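You operate a simulated robot arm through the tools that you are given. There is no shell and no other tool. Be economical: measure what you need, move in short steps, check, and stop when the job is done.

Carry out the task below with a simulated robot arm. There is one attempt and no reset: what you move stays moved.

Task
Rinse the vegetables in the colander with cold water, then stand it in the middle of the steel top.
Fine: turn the tap head to cold first; a cupful of water or more; tap off; swing the spout to the blue wall before you lift.
Where things are to end (x, y in the base frame): colander within 0.06 m of [0.56, -0.02].

Only the result counts: the job must be done as asked and must still hold three seconds after the hand-in. Knocking over, shifting, dropping, spilling or breaking anything else fails it.

Robot
A 7-joint arm with a fingered hand, fixed in place. Base frame: the origin is at the foot of the arm, x ahead of it, y to its left, z up. Lengths are in m, angles in rad, forces in N, time in s.
With the tool pointing down near the work surface it reaches from about 0.1 to 0.7 m from the base axis. Its first joint turns from -1.204 to 3.002 rad. Payload 3.4 kg.
Tool frame: the origin (TCP) lies between the finger pads and is the grasp point; the fingertips stand 0.039 m ahead of it; z points along the fingers, y is the line along which they close. The gripper opens to 0.18 m. The gripper's body begins 0.111 m behind the TCP. The gripper is a hand of 3 fingers: y runs from the thumb to the fingers, the wrist lies at [0, 0, -0.262] in the tool frame, and closing takes about 1.5 s.
Orientation is told as [roll, pitch, yaw] about the base's x, y, z axes, in that order, counted from this pose: with the fingers straight down and closing along the base's y, the tool's x points along the base's -x, its y along +y and its z along -z.

Tools
- The arm moves only by the tool jog_arm. Its argument "series" is a list that holds one entry, the list of rows, each a list of 6 numbers: the shift along the tool's x, y, z in m, then the turn, a rotation vector about the tool's x, y, z in rad. In form: [[[x, y, z, rx, ry, rz], ...]]. A call has 1 to 20 rows; each row is the pose to reach, as a shift and turn from the pose commanded when the call began, along the tool's axes at that moment. "gripper" is the gripper command, from -1 (shut) to 1 (fully open), values between in proportion, set as the call begins (left out, the last holds). Rows are played at 5 a second. More than 0.05 m and 0.15 rad between two rows, or a gripper value outside its range, and nothing of the call is played. Where a pose cannot be reached the arm comes as near as it can. A force on the tool above 40 N (or 10 N above the force at the start of the call, whichever is more), or a blocked arm, ends the call early, and 0.2 s more pass. Each finger travels about 0.072 m/s and halts on what it meets, pressing with about 25 N; the grip force reading is that of the motor and also rises with nothing between the fingers. The clock runs only during rows and for 0.2 s after the last one: add rows that repeat a pose to give the fingers time. The reply holds the time, the measured pose of the TCP, the force on the tool along the base axes, the opening and the grip force, in the units named above and with some noise, with the torque about the TCP (base axes, N m) and any sound that the robot's microphone picked up.
- Cameras (640 x 400 px; columns grow to the right, rows downward): "scene" is fixed at [0.049, 0.6481, 1.7058]; the picture's right is [-0.85, -0.53, 0.00], its down [-0.27, 0.42, -0.87] and it looks along [0.46, -0.73, -0.50] (base axes); focal length 332 px, centre (320, 200). "wrist" rides on the gripper at [0.063, -0.036, -0.128] in the tool frame; the picture's right is [0.50, 0.87, 0.00], its down [-0.75, 0.44, -0.49] and it looks along [-0.43, 0.25, 0.87] (tool axes); focal length 226 px, centre (320, 200). There is no depth. A picture from a camera that has moved, and an enlarged one, comes with that camera's place and axes in the base frame and with its lens.
- grab_frame(camera): a new picture of that camera. The clock stands still meanwhile.
- lift_body(by): slides the trunk up (or, below 0, down) by that many m; the arm rides with it, the base frame stays. It gives what a move gives, with no picture.
- finger_targets(finger1, finger2, thumb_bend): sets how far each is bent, from 0 (flat) to 1 (curled in); at 0.3 the hand is open as for a grip, at 0.7 the pads meet at the TCP. One left out holds its place. A second passes; each finger stops where it meets its share of the squeeze, and holds until it gets a number again. A gripper value or a shape takes the hand back. It gives what a move gives, with no picture; readings hold the bend of each and the force on the fingers (four entries, about 0 where the hand has none), thumb and palm.
- grasp_type(shape): the hand has 3 fingers and takes this shape, open, in about a second: jaw (thumb against the fingers, like two jaws); tri (thumb and two fingers); tip (a fingertip pinch); poke (one finger out to press); point (the index stretched); flat (the hand flat); cup (the hand cupped); fist (a fist). The gripper value then closes the fingers along that shape, each until it touches; the sizes above hold for jaw. It gives what a move gives, with no picture.
- zoom(camera, box): a new picture of the part [left, top, right, bottom] of that camera's present view, enlarged. The clock stands still meanwhile.
- finish_job(): hands the job in; it is judged then, once.

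Go step by step. Nothing tells you positions but the pictures and the camera data: compare them with the known pose of the tool, close in by small moves and look again before you grip or let go. The budget is 120 turns and 68 pictures, counting those below and the enlarged ones. Unless the task says otherwise, let go and move clear before handing in, and close with one line.

The tools are called as a command line: name --argument value ..., lists and objects as JSON in quotes. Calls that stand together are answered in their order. jog_arm: Moves the arm, as the interface text tells. Its arguments: {"type":"object","properties":{"series":{"type":"array"},"gripper":{"type":"number"}},"required":["series"]} The other tools are called the same way: lift_body (by) slides the trunk up or down; grasp_type (shape) gives the hand a shape; finger_targets (finger1, finger2, thumb_bend) moves the fingers one by one; grab_frame (camera) takes a picture; zoom (camera, box) takes an enlarged picture of a part of a camera's view; finish_job () hands the job in.

At the start:

```text
t: 0.0
ee_pos: [0.376, -0.249, 1.2858]
ee_rot: [0.002, 0.001, -0.002]
wrist_force: [-0.9, 0.4, -1.3]
wrist_torque: [0.01, 0.02, 0.01]
finger_gap: 0.18
grip_force: 0.1
shape: jaw
bend: [0.3, 0.3, 0.3]
finger forces: [0.1, 0.0, 0.0, 0.1, 0.1, 0.1]
trunk travel left (down, up): [-0.45, 0.092]
```

scene: 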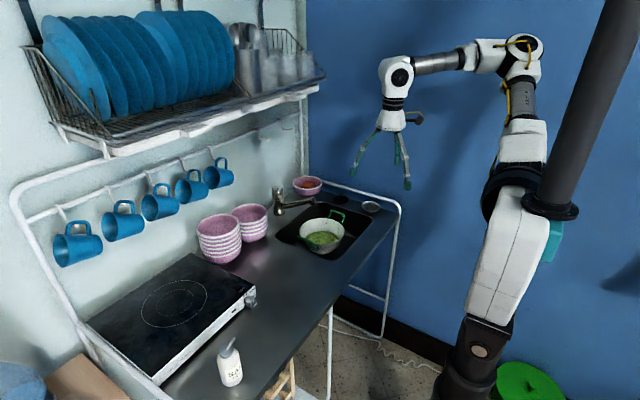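
wrist: 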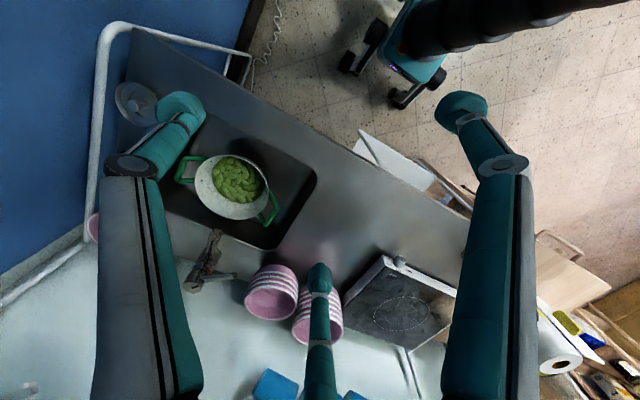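

I see a sink at the end by the blue wall, with the colander (green handles) in it and a tap behind. I'll look closer at both before moving.

zoom --camera "scene" --box '[240, 160, 400, 260]'

zoom --camera "wrist" --box '[100, 130, 340, 280]'

```text
4.00 times, centred on (320, 210) of scene
camera zoom: at [0.049, 0.6481, 1.7058], right [-0.85, -0.53, 0.0], down [-0.27, 0.42, -0.87], along [0.46, -0.73, -0.5], focal length 1330 px, centre (320, 160)
```

zoom: 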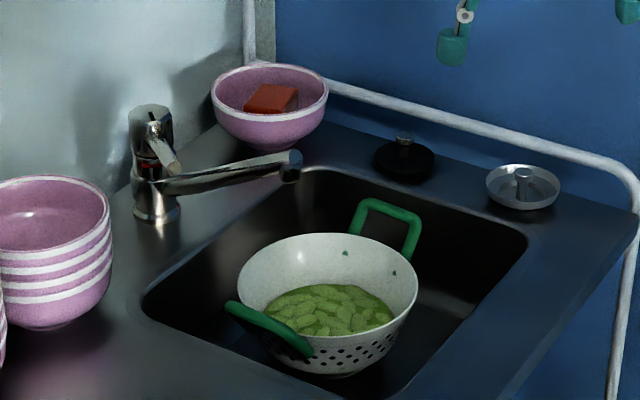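

```text
2.67 times, centred on (220, 205) of wrist
camera zoom: at [0.3136, -0.2863, 1.4142], right [-0.5, 0.87, 0.0], down [0.75, 0.43, 0.49], along [0.43, 0.25, -0.87], focal length 603 px, centre (587, 187)
```

zoom: 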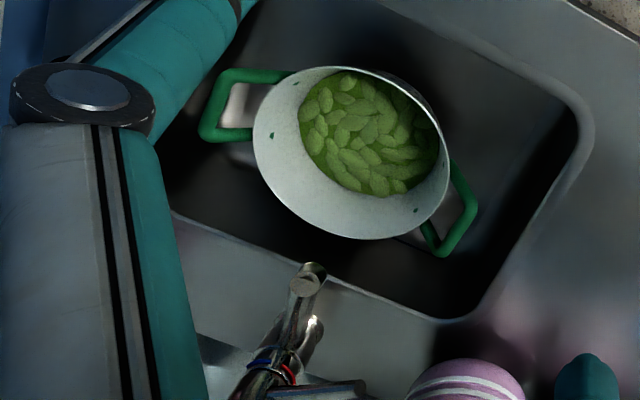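

The colander already sits under the spout: rim about (0.66,-0.355,0.87), spout tip about (0.69,-0.33,1.03). The tap axis is about (0.88,-0.33), with its head at about z 1.0. I'll bring the wrist camera nearer to see the tap head and its colour marks.

jog_arm --series '[[[-0.035, -0.014, 0.012, 0, -0.07, 0], [-0.07, -0.029, 0.025, 0, -0.14, 0], [-0.105, -0.043, 0.037, 0, -0.21, 0], [-0.14, -0.058, 0.049, 0, -0.28, 0], [-0.175, -0.072, 0.061, 0, -0.35, 0], [-0.21, -0.087, 0.074, 0, -0.42, 0], [-0.244, -0.101, 0.086, 0, -0.5, 0], [-0.244, -0.101, 0.086, 0, -0.5, 0]]]'

grab_frame --camera "wrist"

grab_frame --camera "scene"

```text
t: 1.8
ee_pos: [0.6207, -0.3464, 1.2042]
ee_rot: [-0.004, -0.503, -0.002]
wrist_force: [0.2, -0.9, 0.7]
wrist_torque: [0.01, 0.0, 0.01]
finger_gap: 0.1797
grip_force: 0.0
shape: jaw
bend: [0.3, 0.3, 0.3]
finger forces: [0.0, 0.0, 0.1, 0.0, 0.0, 0.0]
trunk travel left (down, up): [-0.45, 0.092]
```

```text
63 pictures are left
camera wrist: at [0.5043, -0.3817, 1.2851], right [-0.44, 0.87, -0.24], down [0.42, 0.44, 0.79], along [0.79, 0.24, -0.56], focal length 226 px, centre (320, 200)
```

wrist: 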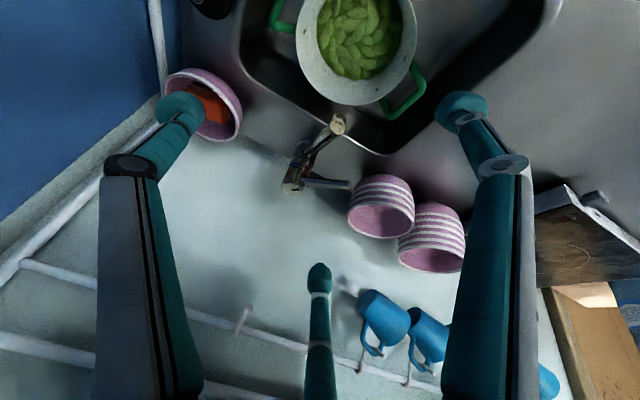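

```text
62 pictures are left
```

scene: 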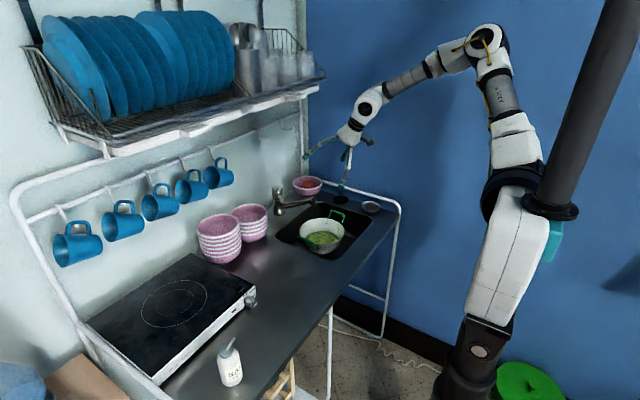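

The wrist camera now looks at the tap from above and in front. I'll enlarge the tap head from both cameras.

zoom --camera "wrist" --box '[260, 90, 388, 210]'

zoom --camera "scene" --box '[262, 176, 326, 222]'

```text
3.33 times, centred on (324, 150) of wrist
camera zoom: at [0.5043, -0.3817, 1.2851], right [-0.44, 0.87, -0.24], down [0.42, 0.44, 0.79], along [0.79, 0.24, -0.56], focal length 754 px, centre (307, 367)
```

zoom: 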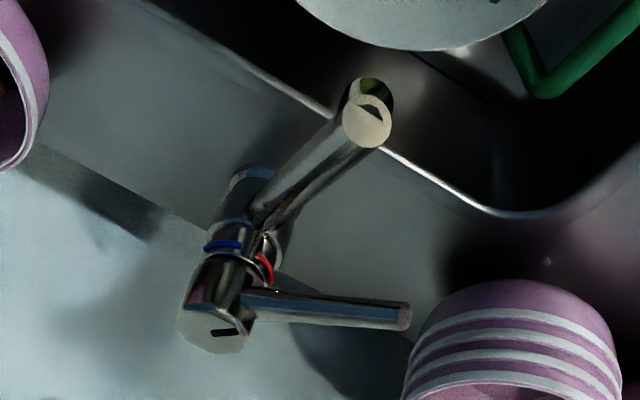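

```text
8.70 times, centred on (294, 199) of scene
camera zoom: at [0.049, 0.6481, 1.7058], right [-0.85, -0.53, 0.0], down [-0.27, 0.42, -0.87], along [0.46, -0.73, -0.5], focal length 2891 px, centre (546, 209)
```

zoom: 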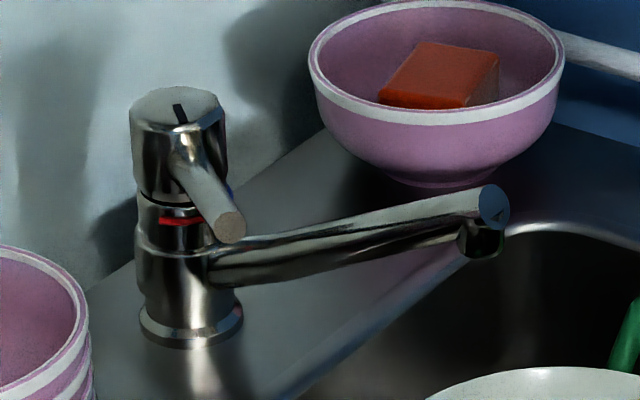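

The tap head is at about (0.872,-0.327,1.036). Its lever tip is near (0.783,-0.251,1.03), over the red mark, and blue is on the -y side, so the lever has to swing about 90° towards -y. I'll take a one-finger shape for pushing and check where its tip is.

grasp_type --shape "poke"

grab_frame --camera "wrist"

zoom --camera "scene" --box '[270, 80, 410, 210]'

```text
t: 2.7
ee_pos: [0.6209, -0.3455, 1.2038]
ee_rot: [-0.001, -0.502, -0.001]
wrist_force: [-0.1, -0.1, 0.0]
wrist_torque: [0.01, 0.03, -0.01]
finger_gap: 0.0
grip_force: 0.0
shape: poke
bend: [1.0, 1.0, 0.66]
finger forces: [0.0, 0.0, 0.1, 0.1, 0.0, 0.0]
trunk travel left (down, up): [-0.45, 0.092]
```

```text
59 pictures are left
camera wrist: at [0.5054, -0.3812, 1.2844], right [-0.44, 0.87, -0.24], down [0.43, 0.44, 0.79], along [0.79, 0.24, -0.56], focal length 226 px, centre (320, 200)
```

wrist: 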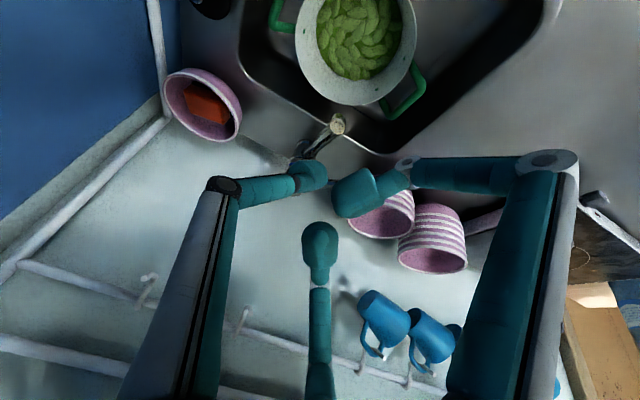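

```text
3.08 times, centred on (340, 145) of scene
camera zoom: at [0.049, 0.6481, 1.7058], right [-0.85, -0.53, 0.0], down [-0.27, 0.42, -0.87], along [0.46, -0.73, -0.5], focal length 1023 px, centre (258, 369)
```

zoom: 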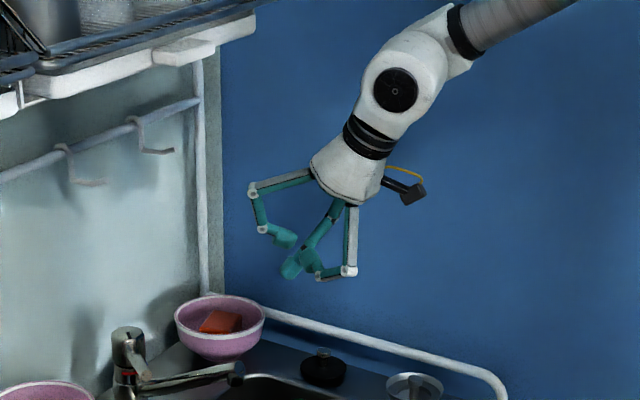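

Poke leaves all the fingers folded with no clear poker. I'll try the jaw shape fully shut instead, which should give a compact tip 0.039 m ahead of the TCP.

grasp_type --shape "jaw"

jog_arm --series '[[[0, 0, 0, 0, 0, 0], [0, 0, 0, 0, 0, 0], [0, 0, 0, 0, 0, 0], [0, 0, 0, 0, 0, 0], [0, 0, 0, 0, 0, 0], [0, 0, 0, 0, 0, 0], [0, 0, 0, 0, 0, 0]]]' --gripper -1

grab_frame --camera "wrist"

zoom --camera "scene" --box '[270, 80, 410, 210]'

```text
t: 3.6
ee_pos: [0.621, -0.3447, 1.203]
ee_rot: [-0.003, -0.5, -0.002]
wrist_force: [0.0, 0.2, 0.8]
wrist_torque: [0.02, 0.0, -0.02]
finger_gap: 0.18
grip_force: 0.0
shape: jaw
bend: [0.3, 0.3, 0.3]
finger forces: [0.0, 0.0, 0.0, 0.1, 0.0, 0.0]
trunk travel left (down, up): [-0.45, 0.092]
```

```text
t: 5.2
ee_pos: [0.6207, -0.3442, 1.2026]
ee_rot: [-0.004, -0.503, -0.002]
wrist_force: [0.4, -1.0, -1.0]
wrist_torque: [0.0, -0.02, 0.03]
finger_gap: 0.0
grip_force: 19.9
shape: jaw
bend: [0.66, 0.66, 0.66]
finger forces: [0.0, 0.1, 0.0, 0.0, 0.0, 0.1]
trunk travel left (down, up): [-0.45, 0.092]
```

```text
57 pictures are left
camera wrist: at [0.5053, -0.3811, 1.2845], right [-0.44, 0.87, -0.24], down [0.43, 0.44, 0.79], along [0.79, 0.24, -0.56], focal length 226 px, centre (320, 200)
```

wrist: 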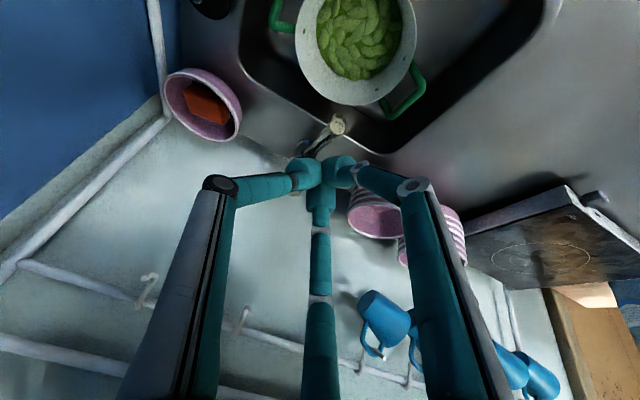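

```text
3.08 times, centred on (340, 145) of scene
camera zoom: at [0.049, 0.6481, 1.7058], right [-0.85, -0.53, 0.0], down [-0.27, 0.42, -0.87], along [0.46, -0.73, -0.5], focal length 1023 px, centre (258, 369)
```

zoom: 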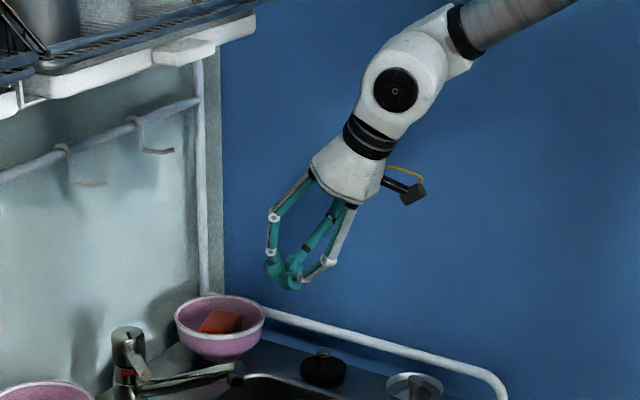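

With the jaw shut I have a blunt poker about 5 cm wide. I'll move above the hot side of the lever (the +x,+y flank), clear of the bowl stack at about (0.83,-0.115), then check.

jog_arm --series '[[[-0.025, 0.02, 0.024, 0, 0, 0], [-0.05, 0.041, 0.047, 0, 0, 0], [-0.074, 0.062, 0.071, 0, 0, 0], [-0.099, 0.082, 0.095, 0, 0, 0], [-0.123, 0.102, 0.118, 0, 0, 0], [-0.148, 0.123, 0.142, 0, 0, 0], [-0.148, 0.123, 0.142, 0, 0, 0]]]'

grab_frame --camera "wrist"

zoom --camera "scene" --box '[220, 130, 348, 220]'

```text
t: 6.8
ee_pos: [0.7809, -0.2425, 1.1558]
ee_rot: [-0.001, -0.501, -0.002]
wrist_force: [0.6, -0.5, 0.3]
wrist_torque: [0.01, 0.0, 0.01]
finger_gap: 0.0
grip_force: 24.5
shape: jaw
bend: [0.66, 0.66, 0.66]
finger forces: [0.0, 0.0, 0.0, 0.1, 0.0, 0.0]
out of reach, approached as far as the arm can: row 5, 6, 7
trunk travel left (down, up): [-0.45, 0.092]
```

```text
55 pictures are left
camera wrist: at [0.6654, -0.2785, 1.2384], right [-0.44, 0.87, -0.24], down [0.43, 0.43, 0.79], along [0.79, 0.24, -0.56], focal length 226 px, centre (320, 200)
```

wrist: 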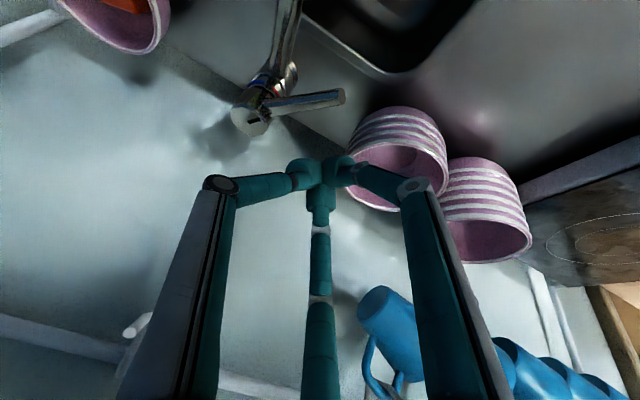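

```text
4.44 times, centred on (284, 175) of scene
camera zoom: at [0.049, 0.6481, 1.7058], right [-0.85, -0.53, 0.0], down [-0.27, 0.42, -0.87], along [0.46, -0.73, -0.5], focal length 1478 px, centre (480, 311)
```

zoom: 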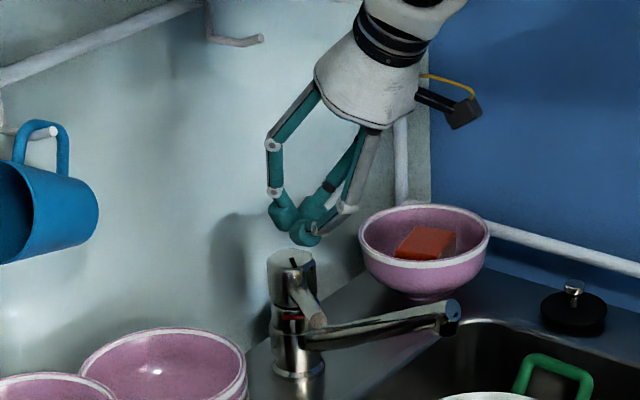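

That pose is out of reach at this tilt. I'll back up, tilt the hand further forward (pitch -0.75) and lower the trunk by 0.15 m to gain reach.

jog_arm --series '[[[-0.003, 0.005, -0.047, 0, -0.06, 0], [-0.006, 0.01, -0.094, 0, -0.12, 0], [-0.009, 0.015, -0.141, 0, -0.18, 0], [-0.012, 0.02, -0.187, 0, -0.25, 0], [-0.012, 0.02, -0.187, 0, -0.25, 0]]]'

lift_body --by -0.15

```text
t: 8.0
ee_pos: [0.7039, -0.221, 1.3237]
ee_rot: [-0.002, -0.746, 0.001]
wrist_force: [0.2, 0.3, -0.6]
wrist_torque: [0.0, 0.01, 0.0]
finger_gap: 0.0
grip_force: 24.8
shape: jaw
bend: [0.66, 0.66, 0.66]
finger forces: [0.0, 0.0, 0.0, 0.1, 0.0, 0.0]
trunk travel left (down, up): [-0.45, 0.092]
```

```text
t: 9.8
ee_pos: [0.6995, -0.2236, 1.1774]
ee_rot: [-0.001, -0.752, -0.001]
wrist_force: [0.4, -0.1, 0.1]
wrist_torque: [0.01, 0.01, -0.01]
finger_gap: 0.0001
grip_force: 25.1
shape: jaw
bend: [0.66, 0.66, 0.66]
finger forces: [0.1, 0.0, 0.0, 0.0, 0.1, 0.0]
trunk travel left (down, up): [-0.3, 0.242]
```

Now I move over the start point on the hot flank of the lever.

jog_arm --series '[[[-0.017, 0.001, 0.037, 0, 0, 0], [-0.034, 0.002, 0.074, 0, 0, 0], [-0.051, 0.003, 0.112, 0, 0, 0], [-0.051, 0.003, 0.112, 0, 0, 0]]]'

grab_frame --camera "wrist"

zoom --camera "scene" --box '[220, 130, 348, 220]'

```text
t: 10.8
ee_pos: [0.8145, -0.219, 1.1361]
ee_rot: [-0.003, -0.754, 0.001]
wrist_force: [-0.1, 0.1, -0.4]
wrist_torque: [-0.04, 0.0, 0.0]
finger_gap: 0.0
grip_force: 25.1
shape: jaw
bend: [0.66, 0.66, 0.66]
finger forces: [0.0, 0.1, 0.1, 0.0, 0.1, 0.0]
trunk travel left (down, up): [-0.3, 0.242]
```

```text
53 pictures are left
camera wrist: at [0.6814, -0.2546, 1.1861], right [-0.36, 0.87, -0.34], down [0.21, 0.44, 0.87], along [0.91, 0.24, -0.34], focal length 226 px, centre (320, 200)
```

wrist: 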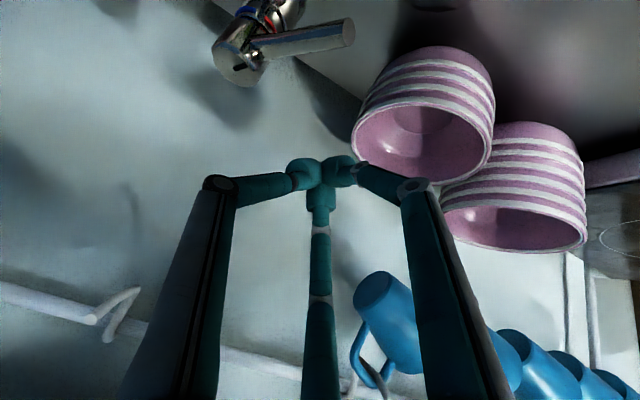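

```text
4.44 times, centred on (284, 175) of scene
camera zoom: at [0.049, 0.6481, 1.7058], right [-0.85, -0.53, 0.0], down [-0.27, 0.42, -0.87], along [0.46, -0.73, -0.5], focal length 1478 px, centre (480, 311)
```

zoom: 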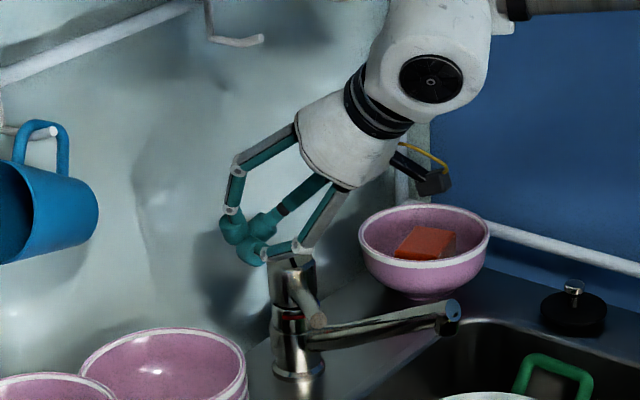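

The gap between lever and bowl stack is small, so I'll push nearer the head (radius about 8 cm). I shift a little off the bowls and go straight down beside the lever.

jog_arm --series '[[[-0.006, -0.021, 0.006, 0, 0, 0], [0.0214, -0.021, 0.0348, 0, 0, 0], [0.0507, -0.021, 0.0662, 0, 0, 0], [0.0507, -0.021, 0.0662, 0, 0, 0]]]'

grab_frame --camera "wrist"

zoom --camera "scene" --box '[252, 170, 332, 220]'

```text
t: 11.8
ee_pos: [0.822, -0.2406, 1.0488]
ee_rot: [0.0, -0.752, -0.001]
wrist_force: [0.1, 0.3, -1.6]
wrist_torque: [-0.01, 0.02, -0.01]
finger_gap: 0.0
grip_force: 24.7
shape: jaw
bend: [0.66, 0.66, 0.66]
finger forces: [0.1, 0.0, 0.0, 0.0, 0.1, 0.0]
trunk travel left (down, up): [-0.3, 0.242]
```

```text
51 pictures are left
camera wrist: at [0.6897, -0.2759, 1.0989], right [-0.36, 0.87, -0.34], down [0.21, 0.44, 0.87], along [0.91, 0.24, -0.34], focal length 226 px, centre (320, 200)
```

wrist: 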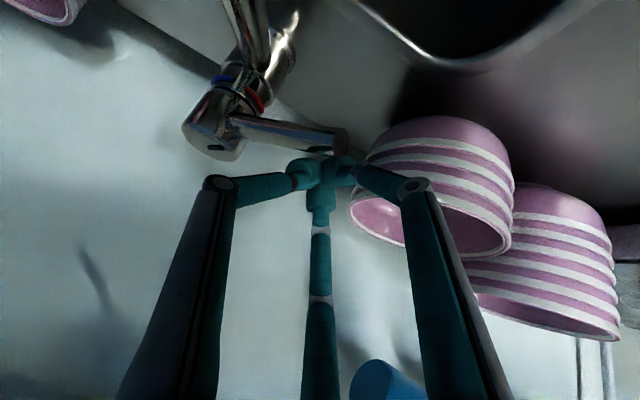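

```text
8.00 times, centred on (292, 195) of scene
camera zoom: at [0.049, 0.6481, 1.7058], right [-0.85, -0.53, 0.0], down [-0.27, 0.42, -0.87], along [0.46, -0.73, -0.5], focal length 2660 px, centre (544, 240)
```

zoom: 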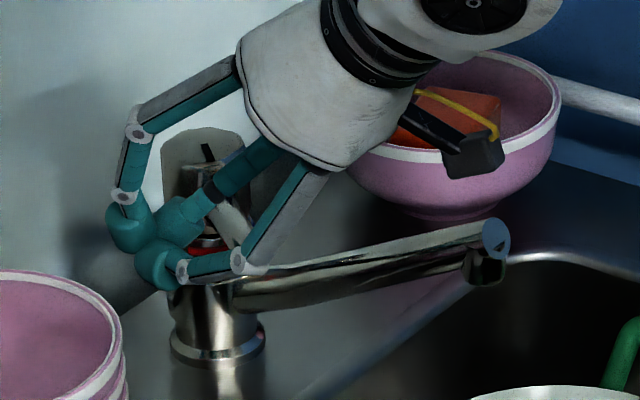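

The tip sits just behind the lever on its hot flank, with the spout below. I'll sweep along the arc towards -y slowly, about halfway, then look.

jog_arm --series '[[[0.0058, -0.01, -0.0055, 0, 0, 0], [0.0146, -0.019, -0.0137, 0, 0, 0], [0.0234, -0.028, -0.0219, 0, 0, 0], [0.03, -0.04, -0.028, 0, 0, 0], [0.035, -0.0534, -0.0328, 0, 0, 0], [0.038, -0.068, -0.0355, 0, 0, 0]]]'

grab_frame --camera "wrist"

zoom --camera "scene" --box '[252, 170, 332, 220]'

```text
t: 13.2
ee_pos: [0.7698, -0.3107, 1.046]
ee_rot: [-0.001, -0.75, -0.002]
wrist_force: [-0.3, 1.4, 1.9]
wrist_torque: [-0.01, -0.05, 0.05]
finger_gap: 0.0002
grip_force: 24.9
shape: jaw
bend: [0.66, 0.66, 0.67]
finger forces: [0.0, 0.0, 0.0, 0.0, 0.0, 0.0]
trunk travel left (down, up): [-0.3, 0.242]
```

```text
49 pictures are left
camera wrist: at [0.6365, -0.3465, 1.0961], right [-0.36, 0.87, -0.34], down [0.22, 0.44, 0.87], along [0.91, 0.24, -0.35], focal length 226 px, centre (320, 200)
```

wrist: 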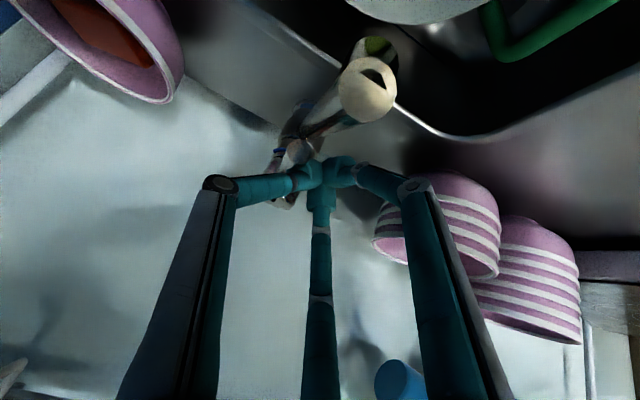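

```text
8.00 times, centred on (292, 195) of scene
camera zoom: at [0.049, 0.6481, 1.7058], right [-0.85, -0.53, 0.0], down [-0.27, 0.42, -0.87], along [0.46, -0.73, -0.5], focal length 2660 px, centre (544, 240)
```

zoom: 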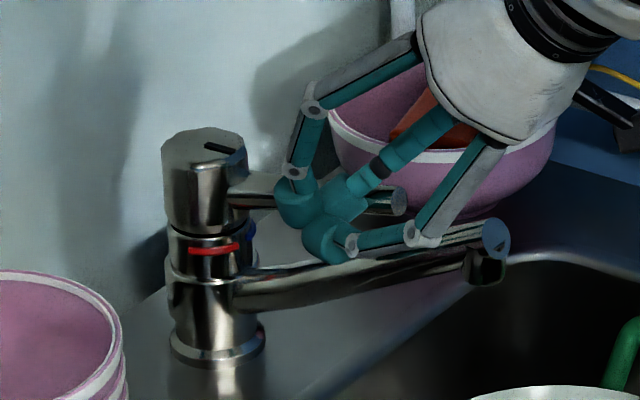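

The lever moved cleanly and now points almost straight out. I'll continue the arc towards the blue mark.

jog_arm --series '[[[0.0015, -0.013, -0.0014, 0, 0, 0], [0.0015, -0.027, -0.0014, 0, 0, 0], [-0.0015, -0.042, 0.0014, 0, 0, 0], [-0.004, -0.05, 0.0035, 0, 0, 0]]]'

grab_frame --camera "wrist"

zoom --camera "scene" --box '[252, 170, 332, 220]'

```text
t: 14.2
ee_pos: [0.7755, -0.3621, 1.0459]
ee_rot: [-0.001, -0.75, 0.001]
wrist_force: [0.2, 1.5, 1.0]
wrist_torque: [0.02, 0.01, -0.05]
finger_gap: 0.0
grip_force: 25.2
shape: jaw
bend: [0.66, 0.66, 0.67]
finger forces: [0.1, 0.0, 0.1, 0.0, 0.0, 0.1]
trunk travel left (down, up): [-0.3, 0.242]
```

```text
47 pictures are left
camera wrist: at [0.6431, -0.3977, 1.0973], right [-0.36, 0.87, -0.34], down [0.22, 0.44, 0.87], along [0.91, 0.24, -0.35], focal length 226 px, centre (320, 200)
```

wrist: 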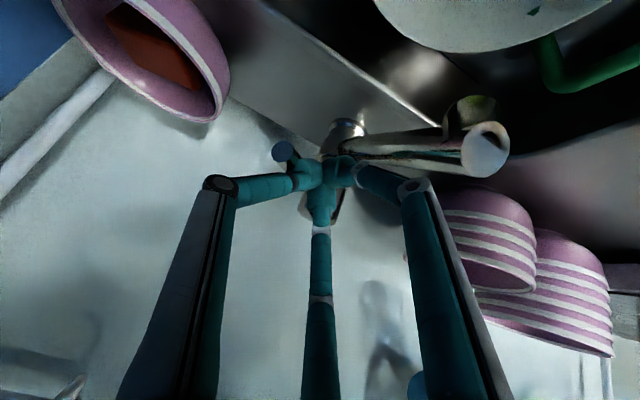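

```text
8.00 times, centred on (292, 195) of scene
camera zoom: at [0.049, 0.6481, 1.7058], right [-0.85, -0.53, 0.0], down [-0.27, 0.42, -0.87], along [0.46, -0.73, -0.5], focal length 2660 px, centre (544, 240)
```

zoom: 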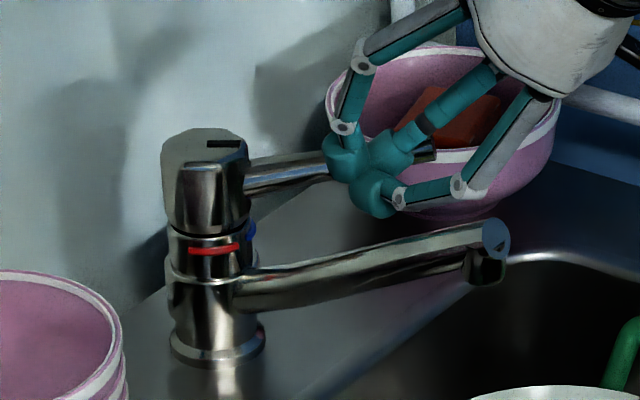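

The lever is at about 32° on the cold side and still moves freely. I'll push on gently to the blue mark or its stop.

jog_arm --series '[[[-0.003, -0.006, 0.0028, 0, 0, 0], [-0.0066, -0.012, 0.0061, 0, 0, 0], [-0.0102, -0.017, 0.0096, 0, 0, 0], [-0.0139, -0.022, 0.013, 0, 0, 0]]]'

zoom --camera "scene" --box '[252, 170, 332, 220]'

```text
t: 15.2
ee_pos: [0.7934, -0.3782, 1.052]
ee_rot: [-0.003, -0.754, 0.003]
wrist_force: [-11.5, 14.1, 10.1]
wrist_torque: [0.38, 0.09, 0.28]
finger_gap: 0.0
grip_force: 25.4
shape: jaw
bend: [0.66, 0.66, 0.71]
finger forces: [0.0, 0.0, 0.0, 0.0, 0.0, 0.0]
trunk travel left (down, up): [-0.3, 0.242]
```

```text
8.00 times, centred on (292, 195) of scene
camera zoom: at [0.049, 0.6481, 1.7058], right [-0.85, -0.53, 0.0], down [-0.27, 0.42, -0.87], along [0.46, -0.73, -0.5], focal length 2660 px, centre (544, 240)
```

zoom: 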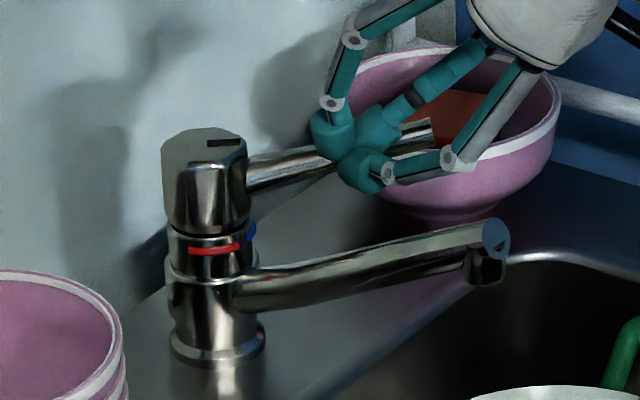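

The lever hit its cold stop at about 42° over blue, still closed with no water. Next I back off, come round beyond the lever end, and dip below its height so I can lift it from underneath.

jog_arm --series '[[[0.0329, 0.012, -0.0307, 0, 0, 0], [0.0657, 0.0, -0.0615, 0, 0, 0], [0.0657, -0.042, -0.0615, 0, 0, 0], [0.093, -0.042, -0.0323, 0, 0, 0], [0.1169, -0.042, -0.0067, 0, 0, 0], [0.1169, -0.042, -0.0067, 0, 0, 0]]]'

grab_frame --camera "wrist"

zoom --camera "scene" --box '[252, 160, 364, 230]'

```text
t: 16.6
ee_pos: [0.7041, -0.4227, 0.972]
ee_rot: [-0.002, -0.749, 0.002]
wrist_force: [0.5, -0.5, 0.0]
wrist_torque: [-0.02, 0.0, -0.05]
finger_gap: 0.0
grip_force: 25.1
shape: jaw
bend: [0.66, 0.66, 0.69]
finger forces: [0.0, 0.0, 0.0, 0.0, 0.0, 0.1]
trunk travel left (down, up): [-0.3, 0.242]
```

```text
44 pictures are left
camera wrist: at [0.572, -0.4595, 1.0224], right [-0.36, 0.87, -0.34], down [0.22, 0.44, 0.87], along [0.91, 0.24, -0.35], focal length 226 px, centre (320, 200)
```

wrist: 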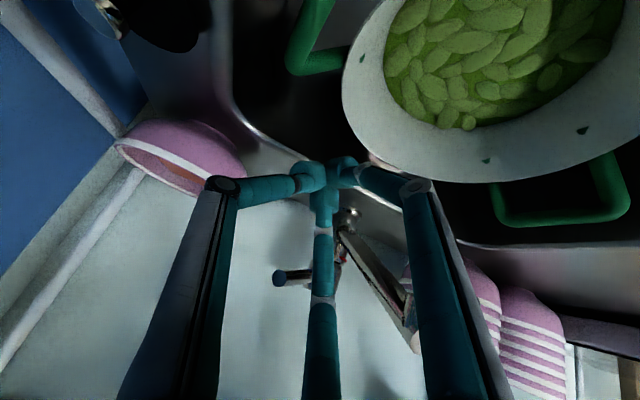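

```text
5.71 times, centred on (308, 195) of scene
camera zoom: at [0.049, 0.6481, 1.7058], right [-0.85, -0.53, 0.0], down [-0.27, 0.42, -0.87], along [0.46, -0.73, -0.5], focal length 1900 px, centre (389, 229)
```

zoom: 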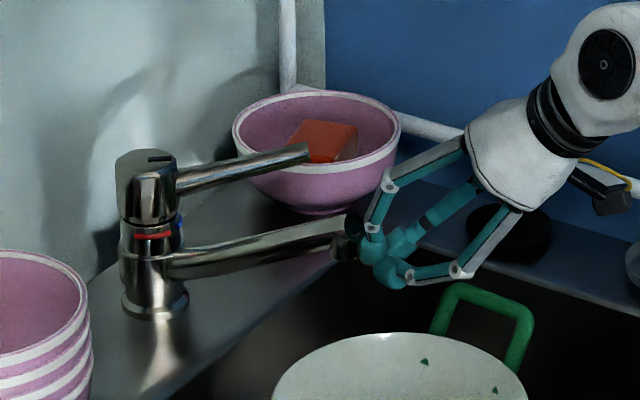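

The hand is low and beyond the lever end, and the spout is untouched. I'll move forward until the finger pads are below the lever end, then begin raising carefully.

jog_arm --series '[[[-0.018, 0.005, 0.0164, 0, 0, 0], [-0.035, 0.01, 0.0328, 0, 0, 0], [-0.045, 0.01, 0.022, 0, 0, 0], [-0.0555, 0.01, 0.0109, 0, 0, 0], [-0.0555, 0.01, 0.0109, 0, 0, 0]]]'

grab_frame --camera "wrist"

zoom --camera "scene" --box '[252, 170, 332, 220]'

```text
t: 17.8
ee_pos: [0.753, -0.4159, 0.9998]
ee_rot: [-0.002, -0.753, 0.0]
wrist_force: [-0.1, 0.3, -0.2]
wrist_torque: [0.0, -0.01, -0.02]
finger_gap: 0.0
grip_force: 25.3
shape: jaw
bend: [0.66, 0.66, 0.69]
finger forces: [0.0, 0.1, 0.0, 0.0, 0.0, 0.0]
trunk travel left (down, up): [-0.3, 0.242]
```

```text
42 pictures are left
camera wrist: at [0.6205, -0.4533, 1.0512], right [-0.36, 0.87, -0.34], down [0.22, 0.44, 0.87], along [0.91, 0.24, -0.35], focal length 226 px, centre (320, 200)
```

wrist: 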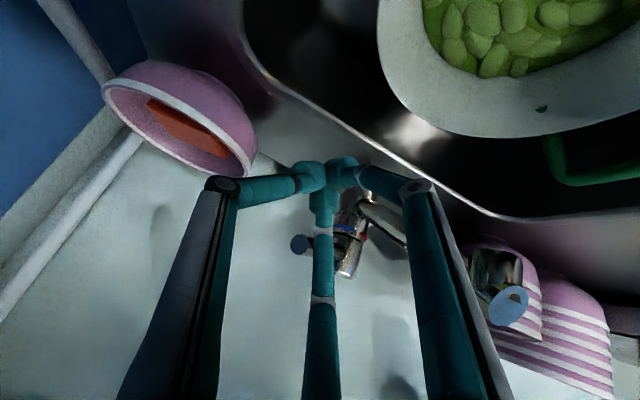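

```text
8.00 times, centred on (292, 195) of scene
camera zoom: at [0.049, 0.6481, 1.7058], right [-0.85, -0.53, 0.0], down [-0.27, 0.42, -0.87], along [0.46, -0.73, -0.5], focal length 2660 px, centre (544, 240)
```

zoom: 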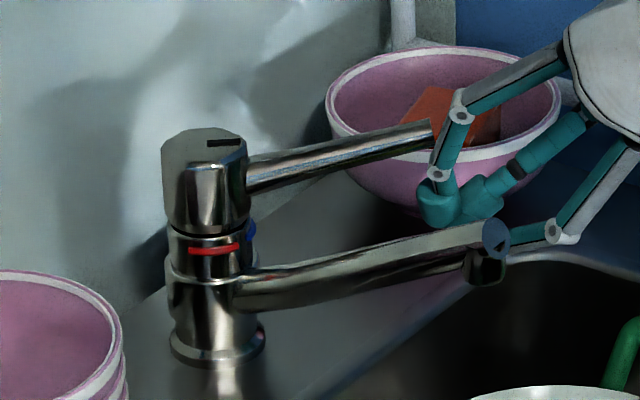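

The lever end lies in the valley between thumb and upper finger, about 1 cm above the pads. I'll raise 3.5 cm in small rows.

jog_arm --series '[[[-0.0068, 0, -0.0073, 0, 0, 0], [-0.0137, 0, -0.0146, 0, 0, 0], [-0.0191, 0, -0.0204, 0, 0, 0], [-0.0239, 0, -0.0256, 0, 0, 0]]]'

zoom --camera "scene" --box '[252, 170, 348, 230]'

```text
t: 18.8
ee_pos: [0.7507, -0.4147, 1.0371]
ee_rot: [-0.002, -0.751, -0.003]
wrist_force: [-0.8, 0.8, -0.5]
wrist_torque: [0.02, 0.0, 0.05]
finger_gap: 0.0001
grip_force: 25.1
shape: jaw
bend: [0.66, 0.66, 0.69]
finger forces: [0.1, 0.0, 0.0, 0.1, 0.0, 0.1]
trunk travel left (down, up): [-0.3, 0.242]
```

```text
6.67 times, centred on (300, 200) of scene
camera zoom: at [0.049, 0.6481, 1.7058], right [-0.85, -0.53, 0.0], down [-0.27, 0.42, -0.87], along [0.46, -0.73, -0.5], focal length 2216 px, centre (453, 200)
```

zoom: 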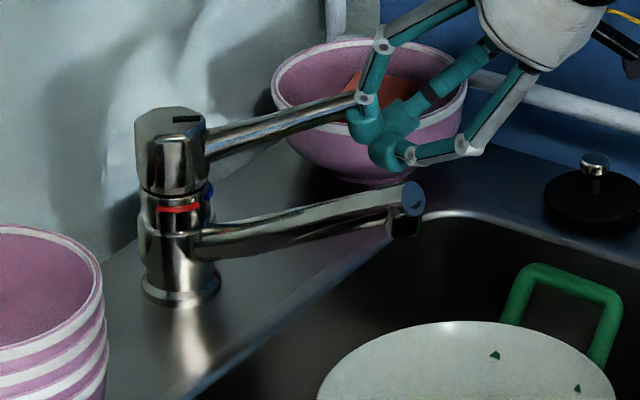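

Contact seems to have just started, with the lever end up slightly. I'll raise further.

jog_arm --series '[[[-0.0055, 0, -0.0058, 0, 0, 0], [-0.0109, 0, -0.0117, 0, 0, 0], [-0.0164, 0, -0.0175, 0, 0, 0]]]'

zoom --camera "scene" --box '[252, 170, 348, 230]'

grab_frame --camera "wrist"

```text
t: 19.6
ee_pos: [0.7534, -0.415, 1.0619]
ee_rot: [-0.001, -0.75, 0.0]
wrist_force: [0.1, 0.6, -0.3]
wrist_torque: [-0.02, 0.02, 0.04]
finger_gap: 0.0
grip_force: 24.4
shape: jaw
bend: [0.66, 0.66, 0.69]
finger forces: [0.0, 0.0, 0.0, 0.1, 0.0, 0.0]
trunk travel left (down, up): [-0.3, 0.242]
```

```text
6.67 times, centred on (300, 200) of scene
camera zoom: at [0.049, 0.6481, 1.7058], right [-0.85, -0.53, 0.0], down [-0.27, 0.42, -0.87], along [0.46, -0.73, -0.5], focal length 2216 px, centre (453, 200)
```

zoom: 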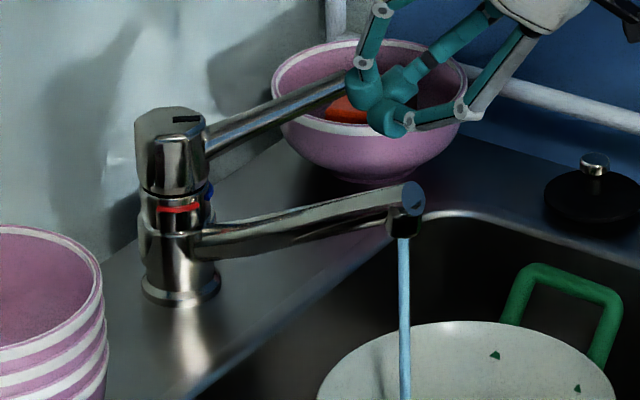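

```text
38 pictures are left
camera wrist: at [0.62, -0.4518, 1.112], right [-0.36, 0.87, -0.34], down [0.22, 0.44, 0.87], along [0.91, 0.24, -0.35], focal length 226 px, centre (320, 200)
```

wrist: 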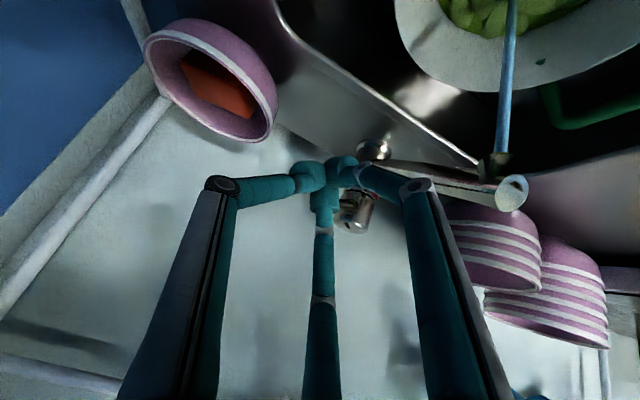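

Water is running in a blue (cold) stream into the colander. I'll open it a little more and let it run.

jog_arm --series '[[[-0.0041, 0, -0.0044, 0, 0, 0], [-0.0068, 0, -0.0073, 0, 0, 0], [-0.0068, 0, -0.0073, 0, 0, 0], [-0.0068, 0, -0.0073, 0, 0, 0], [-0.0068, 0, -0.0073, 0, 0, 0], [-0.0068, 0, -0.0073, 0, 0, 0], [-0.0068, 0, -0.0073, 0, 0, 0], [-0.0068, 0, -0.0073, 0, 0, 0], [-0.0068, 0, -0.0073, 0, 0, 0], [-0.0068, 0, -0.0073, 0, 0, 0], [-0.0068, 0, -0.0073, 0, 0, 0], [-0.0068, 0, -0.0073, 0, 0, 0], [-0.0068, 0, -0.0073, 0, 0, 0], [-0.0068, 0, -0.0073, 0, 0, 0], [-0.0068, 0, -0.0073, 0, 0, 0], [-0.0068, 0, -0.0073, 0, 0, 0], [-0.0068, 0, -0.0073, 0, 0, 0], [-0.0068, 0, -0.0073, 0, 0, 0], [-0.0068, 0, -0.0073, 0, 0, 0], [-0.0068, 0, -0.0073, 0, 0, 0]]]'

zoom --camera "scene" --box '[252, 170, 380, 260]'

```text
t: 23.8
ee_pos: [0.752, -0.4157, 1.0712]
ee_rot: [-0.001, -0.751, 0.0]
wrist_force: [-0.8, 0.5, -0.2]
wrist_torque: [0.0, -0.01, 0.05]
finger_gap: 0.0001
grip_force: 24.9
shape: jaw
bend: [0.66, 0.66, 0.69]
finger forces: [0.0, 0.0, 0.0, 0.0, 0.1, 0.0]
trunk travel left (down, up): [-0.3, 0.242]
```

```text
4.44 times, centred on (316, 215) of scene
camera zoom: at [0.049, 0.6481, 1.7058], right [-0.85, -0.53, 0.0], down [-0.27, 0.42, -0.87], along [0.46, -0.73, -0.5], focal length 1478 px, centre (338, 133)
```

zoom: 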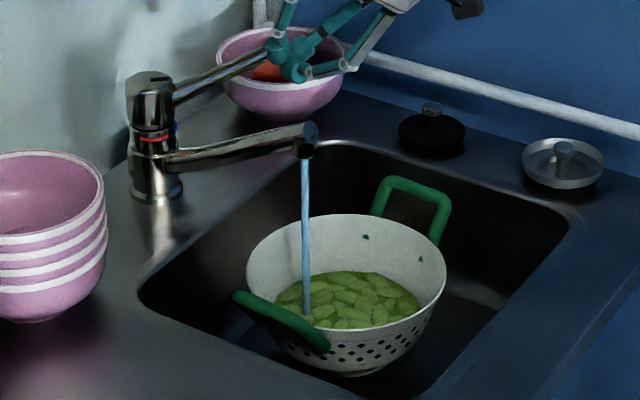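

The stream lands on the vegetables. I'll let it run several more seconds to be well over a cupful.

jog_arm --series '[[[0, 0, 0, 0, 0, 0], [0, 0, 0, 0, 0, 0], [0, 0, 0, 0, 0, 0], [0, 0, 0, 0, 0, 0], [0, 0, 0, 0, 0, 0], [0, 0, 0, 0, 0, 0], [0, 0, 0, 0, 0, 0], [0, 0, 0, 0, 0, 0], [0, 0, 0, 0, 0, 0], [0, 0, 0, 0, 0, 0], [0, 0, 0, 0, 0, 0], [0, 0, 0, 0, 0, 0], [0, 0, 0, 0, 0, 0], [0, 0, 0, 0, 0, 0], [0, 0, 0, 0, 0, 0], [0, 0, 0, 0, 0, 0], [0, 0, 0, 0, 0, 0], [0, 0, 0, 0, 0, 0], [0, 0, 0, 0, 0, 0], [0, 0, 0, 0, 0, 0]]]'

jog_arm --series '[[[0, 0, 0, 0, 0, 0], [0, 0, 0, 0, 0, 0], [0, 0, 0, 0, 0, 0], [0, 0, 0, 0, 0, 0], [0, 0, 0, 0, 0, 0], [0, 0, 0, 0, 0, 0], [0, 0, 0, 0, 0, 0], [0, 0, 0, 0, 0, 0], [0, 0, 0, 0, 0, 0], [0, 0, 0, 0, 0, 0], [0, 0, 0, 0, 0, 0], [0, 0, 0, 0, 0, 0], [0, 0, 0, 0, 0, 0], [0, 0, 0, 0, 0, 0], [0, 0, 0, 0, 0, 0], [0, 0, 0, 0, 0, 0], [0, 0, 0, 0, 0, 0], [0, 0, 0, 0, 0, 0], [0, 0, 0, 0, 0, 0], [0, 0, 0, 0, 0, 0]]]'

zoom --camera "scene" --box '[252, 170, 348, 230]'

```text
t: 27.9
ee_pos: [0.7518, -0.4154, 1.0715]
ee_rot: [-0.002, -0.75, 0.0]
wrist_force: [-0.4, -0.9, -0.3]
wrist_torque: [0.04, -0.03, -0.01]
finger_gap: 0.0
grip_force: 25.2
shape: jaw
bend: [0.66, 0.66, 0.69]
finger forces: [0.1, 0.1, 0.0, 0.0, 0.1, 0.1]
trunk travel left (down, up): [-0.3, 0.242]
```

```text
t: 32.1
ee_pos: [0.7518, -0.4143, 1.0709]
ee_rot: [0.0, -0.753, 0.0]
wrist_force: [-0.1, 0.0, -0.3]
wrist_torque: [-0.04, -0.02, 0.0]
finger_gap: 0.0
grip_force: 25.1
shape: jaw
bend: [0.66, 0.66, 0.69]
finger forces: [0.0, 0.0, 0.0, 0.1, 0.0, 0.1]
trunk travel left (down, up): [-0.3, 0.242]
```

```text
6.67 times, centred on (300, 200) of scene
camera zoom: at [0.049, 0.6481, 1.7058], right [-0.85, -0.53, 0.0], down [-0.27, 0.42, -0.87], along [0.46, -0.73, -0.5], focal length 2216 px, centre (453, 200)
```

zoom: 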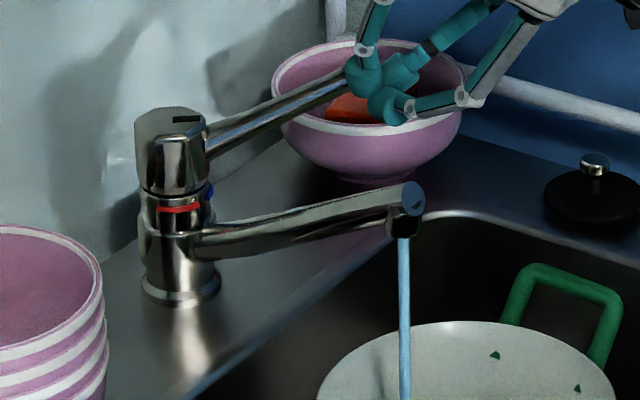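

About 12 s of water is plenty. To close the tap I back off, rise above the lever and come over it.

jog_arm --series '[[[0.0219, 0, -0.0205, 0, 0, 0], [0.0438, 0, -0.041, 0, 0, 0], [0.0097, 0, -0.0775, 0, 0, 0], [-0.0176, 0, -0.1067, 0, 0, 0], [-0.0446, 0.01, -0.081, 0, 0, 0], [-0.0746, 0.021, -0.0505, 0, 0, 0], [-0.0746, 0.021, -0.0505, 0, 0, 0]]]'

grab_frame --camera "wrist"

zoom --camera "scene" --box '[252, 160, 348, 220]'

```text
t: 33.8
ee_pos: [0.7735, -0.3949, 1.1596]
ee_rot: [-0.002, -0.75, 0.0]
wrist_force: [-0.6, 0.2, -0.4]
wrist_torque: [0.0, -0.01, 0.02]
finger_gap: 0.0
grip_force: 24.8
shape: jaw
bend: [0.66, 0.66, 0.69]
finger forces: [0.0, 0.1, 0.0, 0.0, 0.0, 0.1]
trunk travel left (down, up): [-0.3, 0.242]
```

```text
35 pictures are left
camera wrist: at [0.64, -0.4303, 1.2105], right [-0.36, 0.87, -0.34], down [0.21, 0.44, 0.87], along [0.91, 0.24, -0.34], focal length 226 px, centre (320, 200)
```

wrist: 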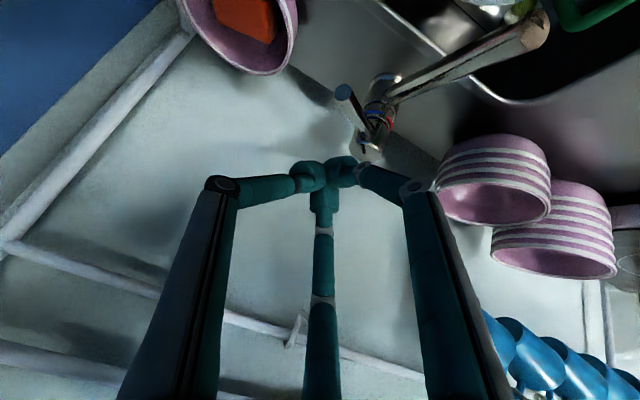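

```text
6.67 times, centred on (300, 190) of scene
camera zoom: at [0.049, 0.6481, 1.7058], right [-0.85, -0.53, 0.0], down [-0.27, 0.42, -0.87], along [0.46, -0.73, -0.5], focal length 2216 px, centre (453, 267)
```

zoom: 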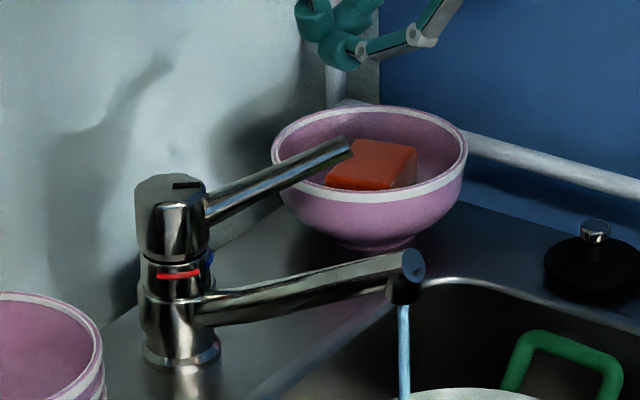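

The lever is up and the hand is above it. I press straight down, slowly near contact.

jog_arm --series '[[[0.0205, 0, 0.022, 0, 0, 0], [0.0376, 0, 0.0402, 0, 0, 0], [0.0464, 0, 0.0496, 0, 0, 0], [0.0533, 0, 0.0569, 0, 0, 0], [0.0587, 0, 0.0628, 0, 0, 0], [0.0628, 0, 0.0672, 0, 0, 0]]]'

zoom --camera "scene" --box '[252, 160, 348, 220]'

```text
t: 35.1
ee_pos: [0.7717, -0.3918, 1.0658]
ee_rot: [-0.001, -0.75, -0.001]
wrist_force: [-0.4, 0.0, -0.4]
wrist_torque: [-0.01, -0.06, 0.03]
finger_gap: 0.0
grip_force: 25.2
shape: jaw
bend: [0.66, 0.66, 0.69]
finger forces: [0.0, 0.1, 0.0, 0.0, 0.1, 0.1]
trunk travel left (down, up): [-0.3, 0.242]
```

```text
6.67 times, centred on (300, 190) of scene
camera zoom: at [0.049, 0.6481, 1.7058], right [-0.85, -0.53, 0.0], down [-0.27, 0.42, -0.87], along [0.46, -0.73, -0.5], focal length 2216 px, centre (453, 267)
```

zoom: 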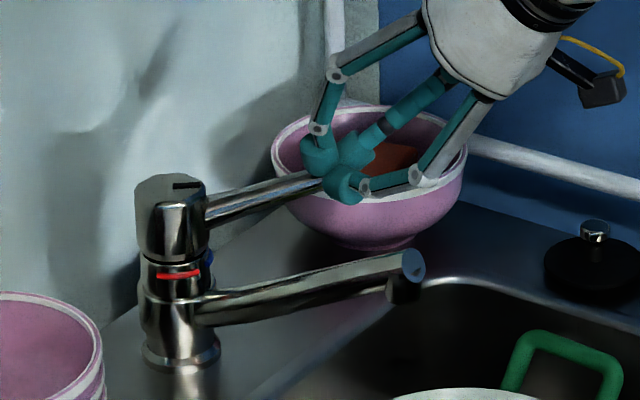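

The water has stopped. I press a little further to make sure it is fully shut.

jog_arm --series '[[[0.0041, 0, 0.0044, 0, 0, 0], [0.0082, 0, 0.0088, 0, 0, 0], [0.0109, 0, 0.0117, 0, 0, 0]]]'

zoom --camera "scene" --box '[252, 160, 348, 220]'

```text
t: 36.0
ee_pos: [0.7717, -0.391, 1.0536]
ee_rot: [-0.005, -0.752, 0.001]
wrist_force: [-4.1, 5.4, 8.6]
wrist_torque: [0.05, -0.08, 0.11]
finger_gap: 0.0
grip_force: 24.3
shape: jaw
bend: [0.66, 0.66, 0.71]
finger forces: [0.0, 0.0, 0.1, 0.0, 0.0, 0.1]
trunk travel left (down, up): [-0.3, 0.242]
```

```text
6.67 times, centred on (300, 190) of scene
camera zoom: at [0.049, 0.6481, 1.7058], right [-0.85, -0.53, 0.0], down [-0.27, 0.42, -0.87], along [0.46, -0.73, -0.5], focal length 2216 px, centre (453, 267)
```

zoom: 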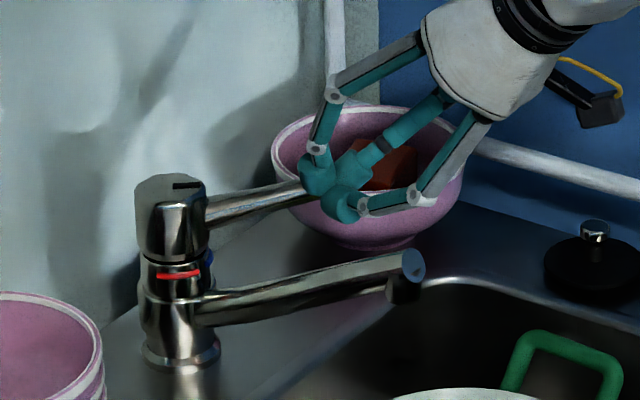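

The tap is fully shut (10 N against its stop). Now I go over to the +y side of the spout end, ready to push it towards the blue wall.

jog_arm --series '[[[-0.034, 0, -0.0365, 0, 0, 0], [-0.0396, 0.03, -0.0862, 0, 0, 0], [-0.0245, 0.065, -0.114, 0, 0, 0], [-0.0077, 0.105, -0.1297, 0, 0, 0], [-0.0077, 0.15, -0.1297, 0, 0, 0], [0.0196, 0.156, -0.1005, 0, 0, 0], [0.0469, 0.156, -0.0713, 0, 0, 0], [0.0729, 0.156, -0.0436, 0, 0, 0], [0.0729, 0.156, -0.0436, 0, 0, 0]]]'

grab_frame --camera "wrist"

zoom --camera "scene" --box '[252, 160, 364, 230]'

```text
refused: row 2 steps farther than a row can; nothing moved
```

```text
31 pictures are left
camera wrist: at [0.639, -0.4275, 1.1041], right [-0.36, 0.87, -0.34], down [0.21, 0.44, 0.87], along [0.91, 0.24, -0.34], focal length 226 px, centre (320, 200)
```

wrist: 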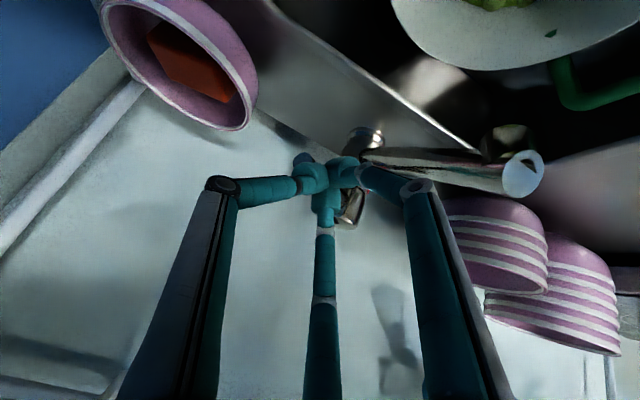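

```text
5.71 times, centred on (308, 195) of scene
camera zoom: at [0.049, 0.6481, 1.7058], right [-0.85, -0.53, 0.0], down [-0.27, 0.42, -0.87], along [0.46, -0.73, -0.5], focal length 1900 px, centre (389, 229)
```

zoom: 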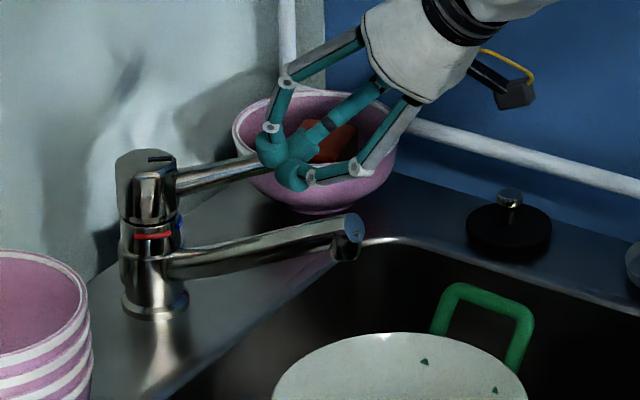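

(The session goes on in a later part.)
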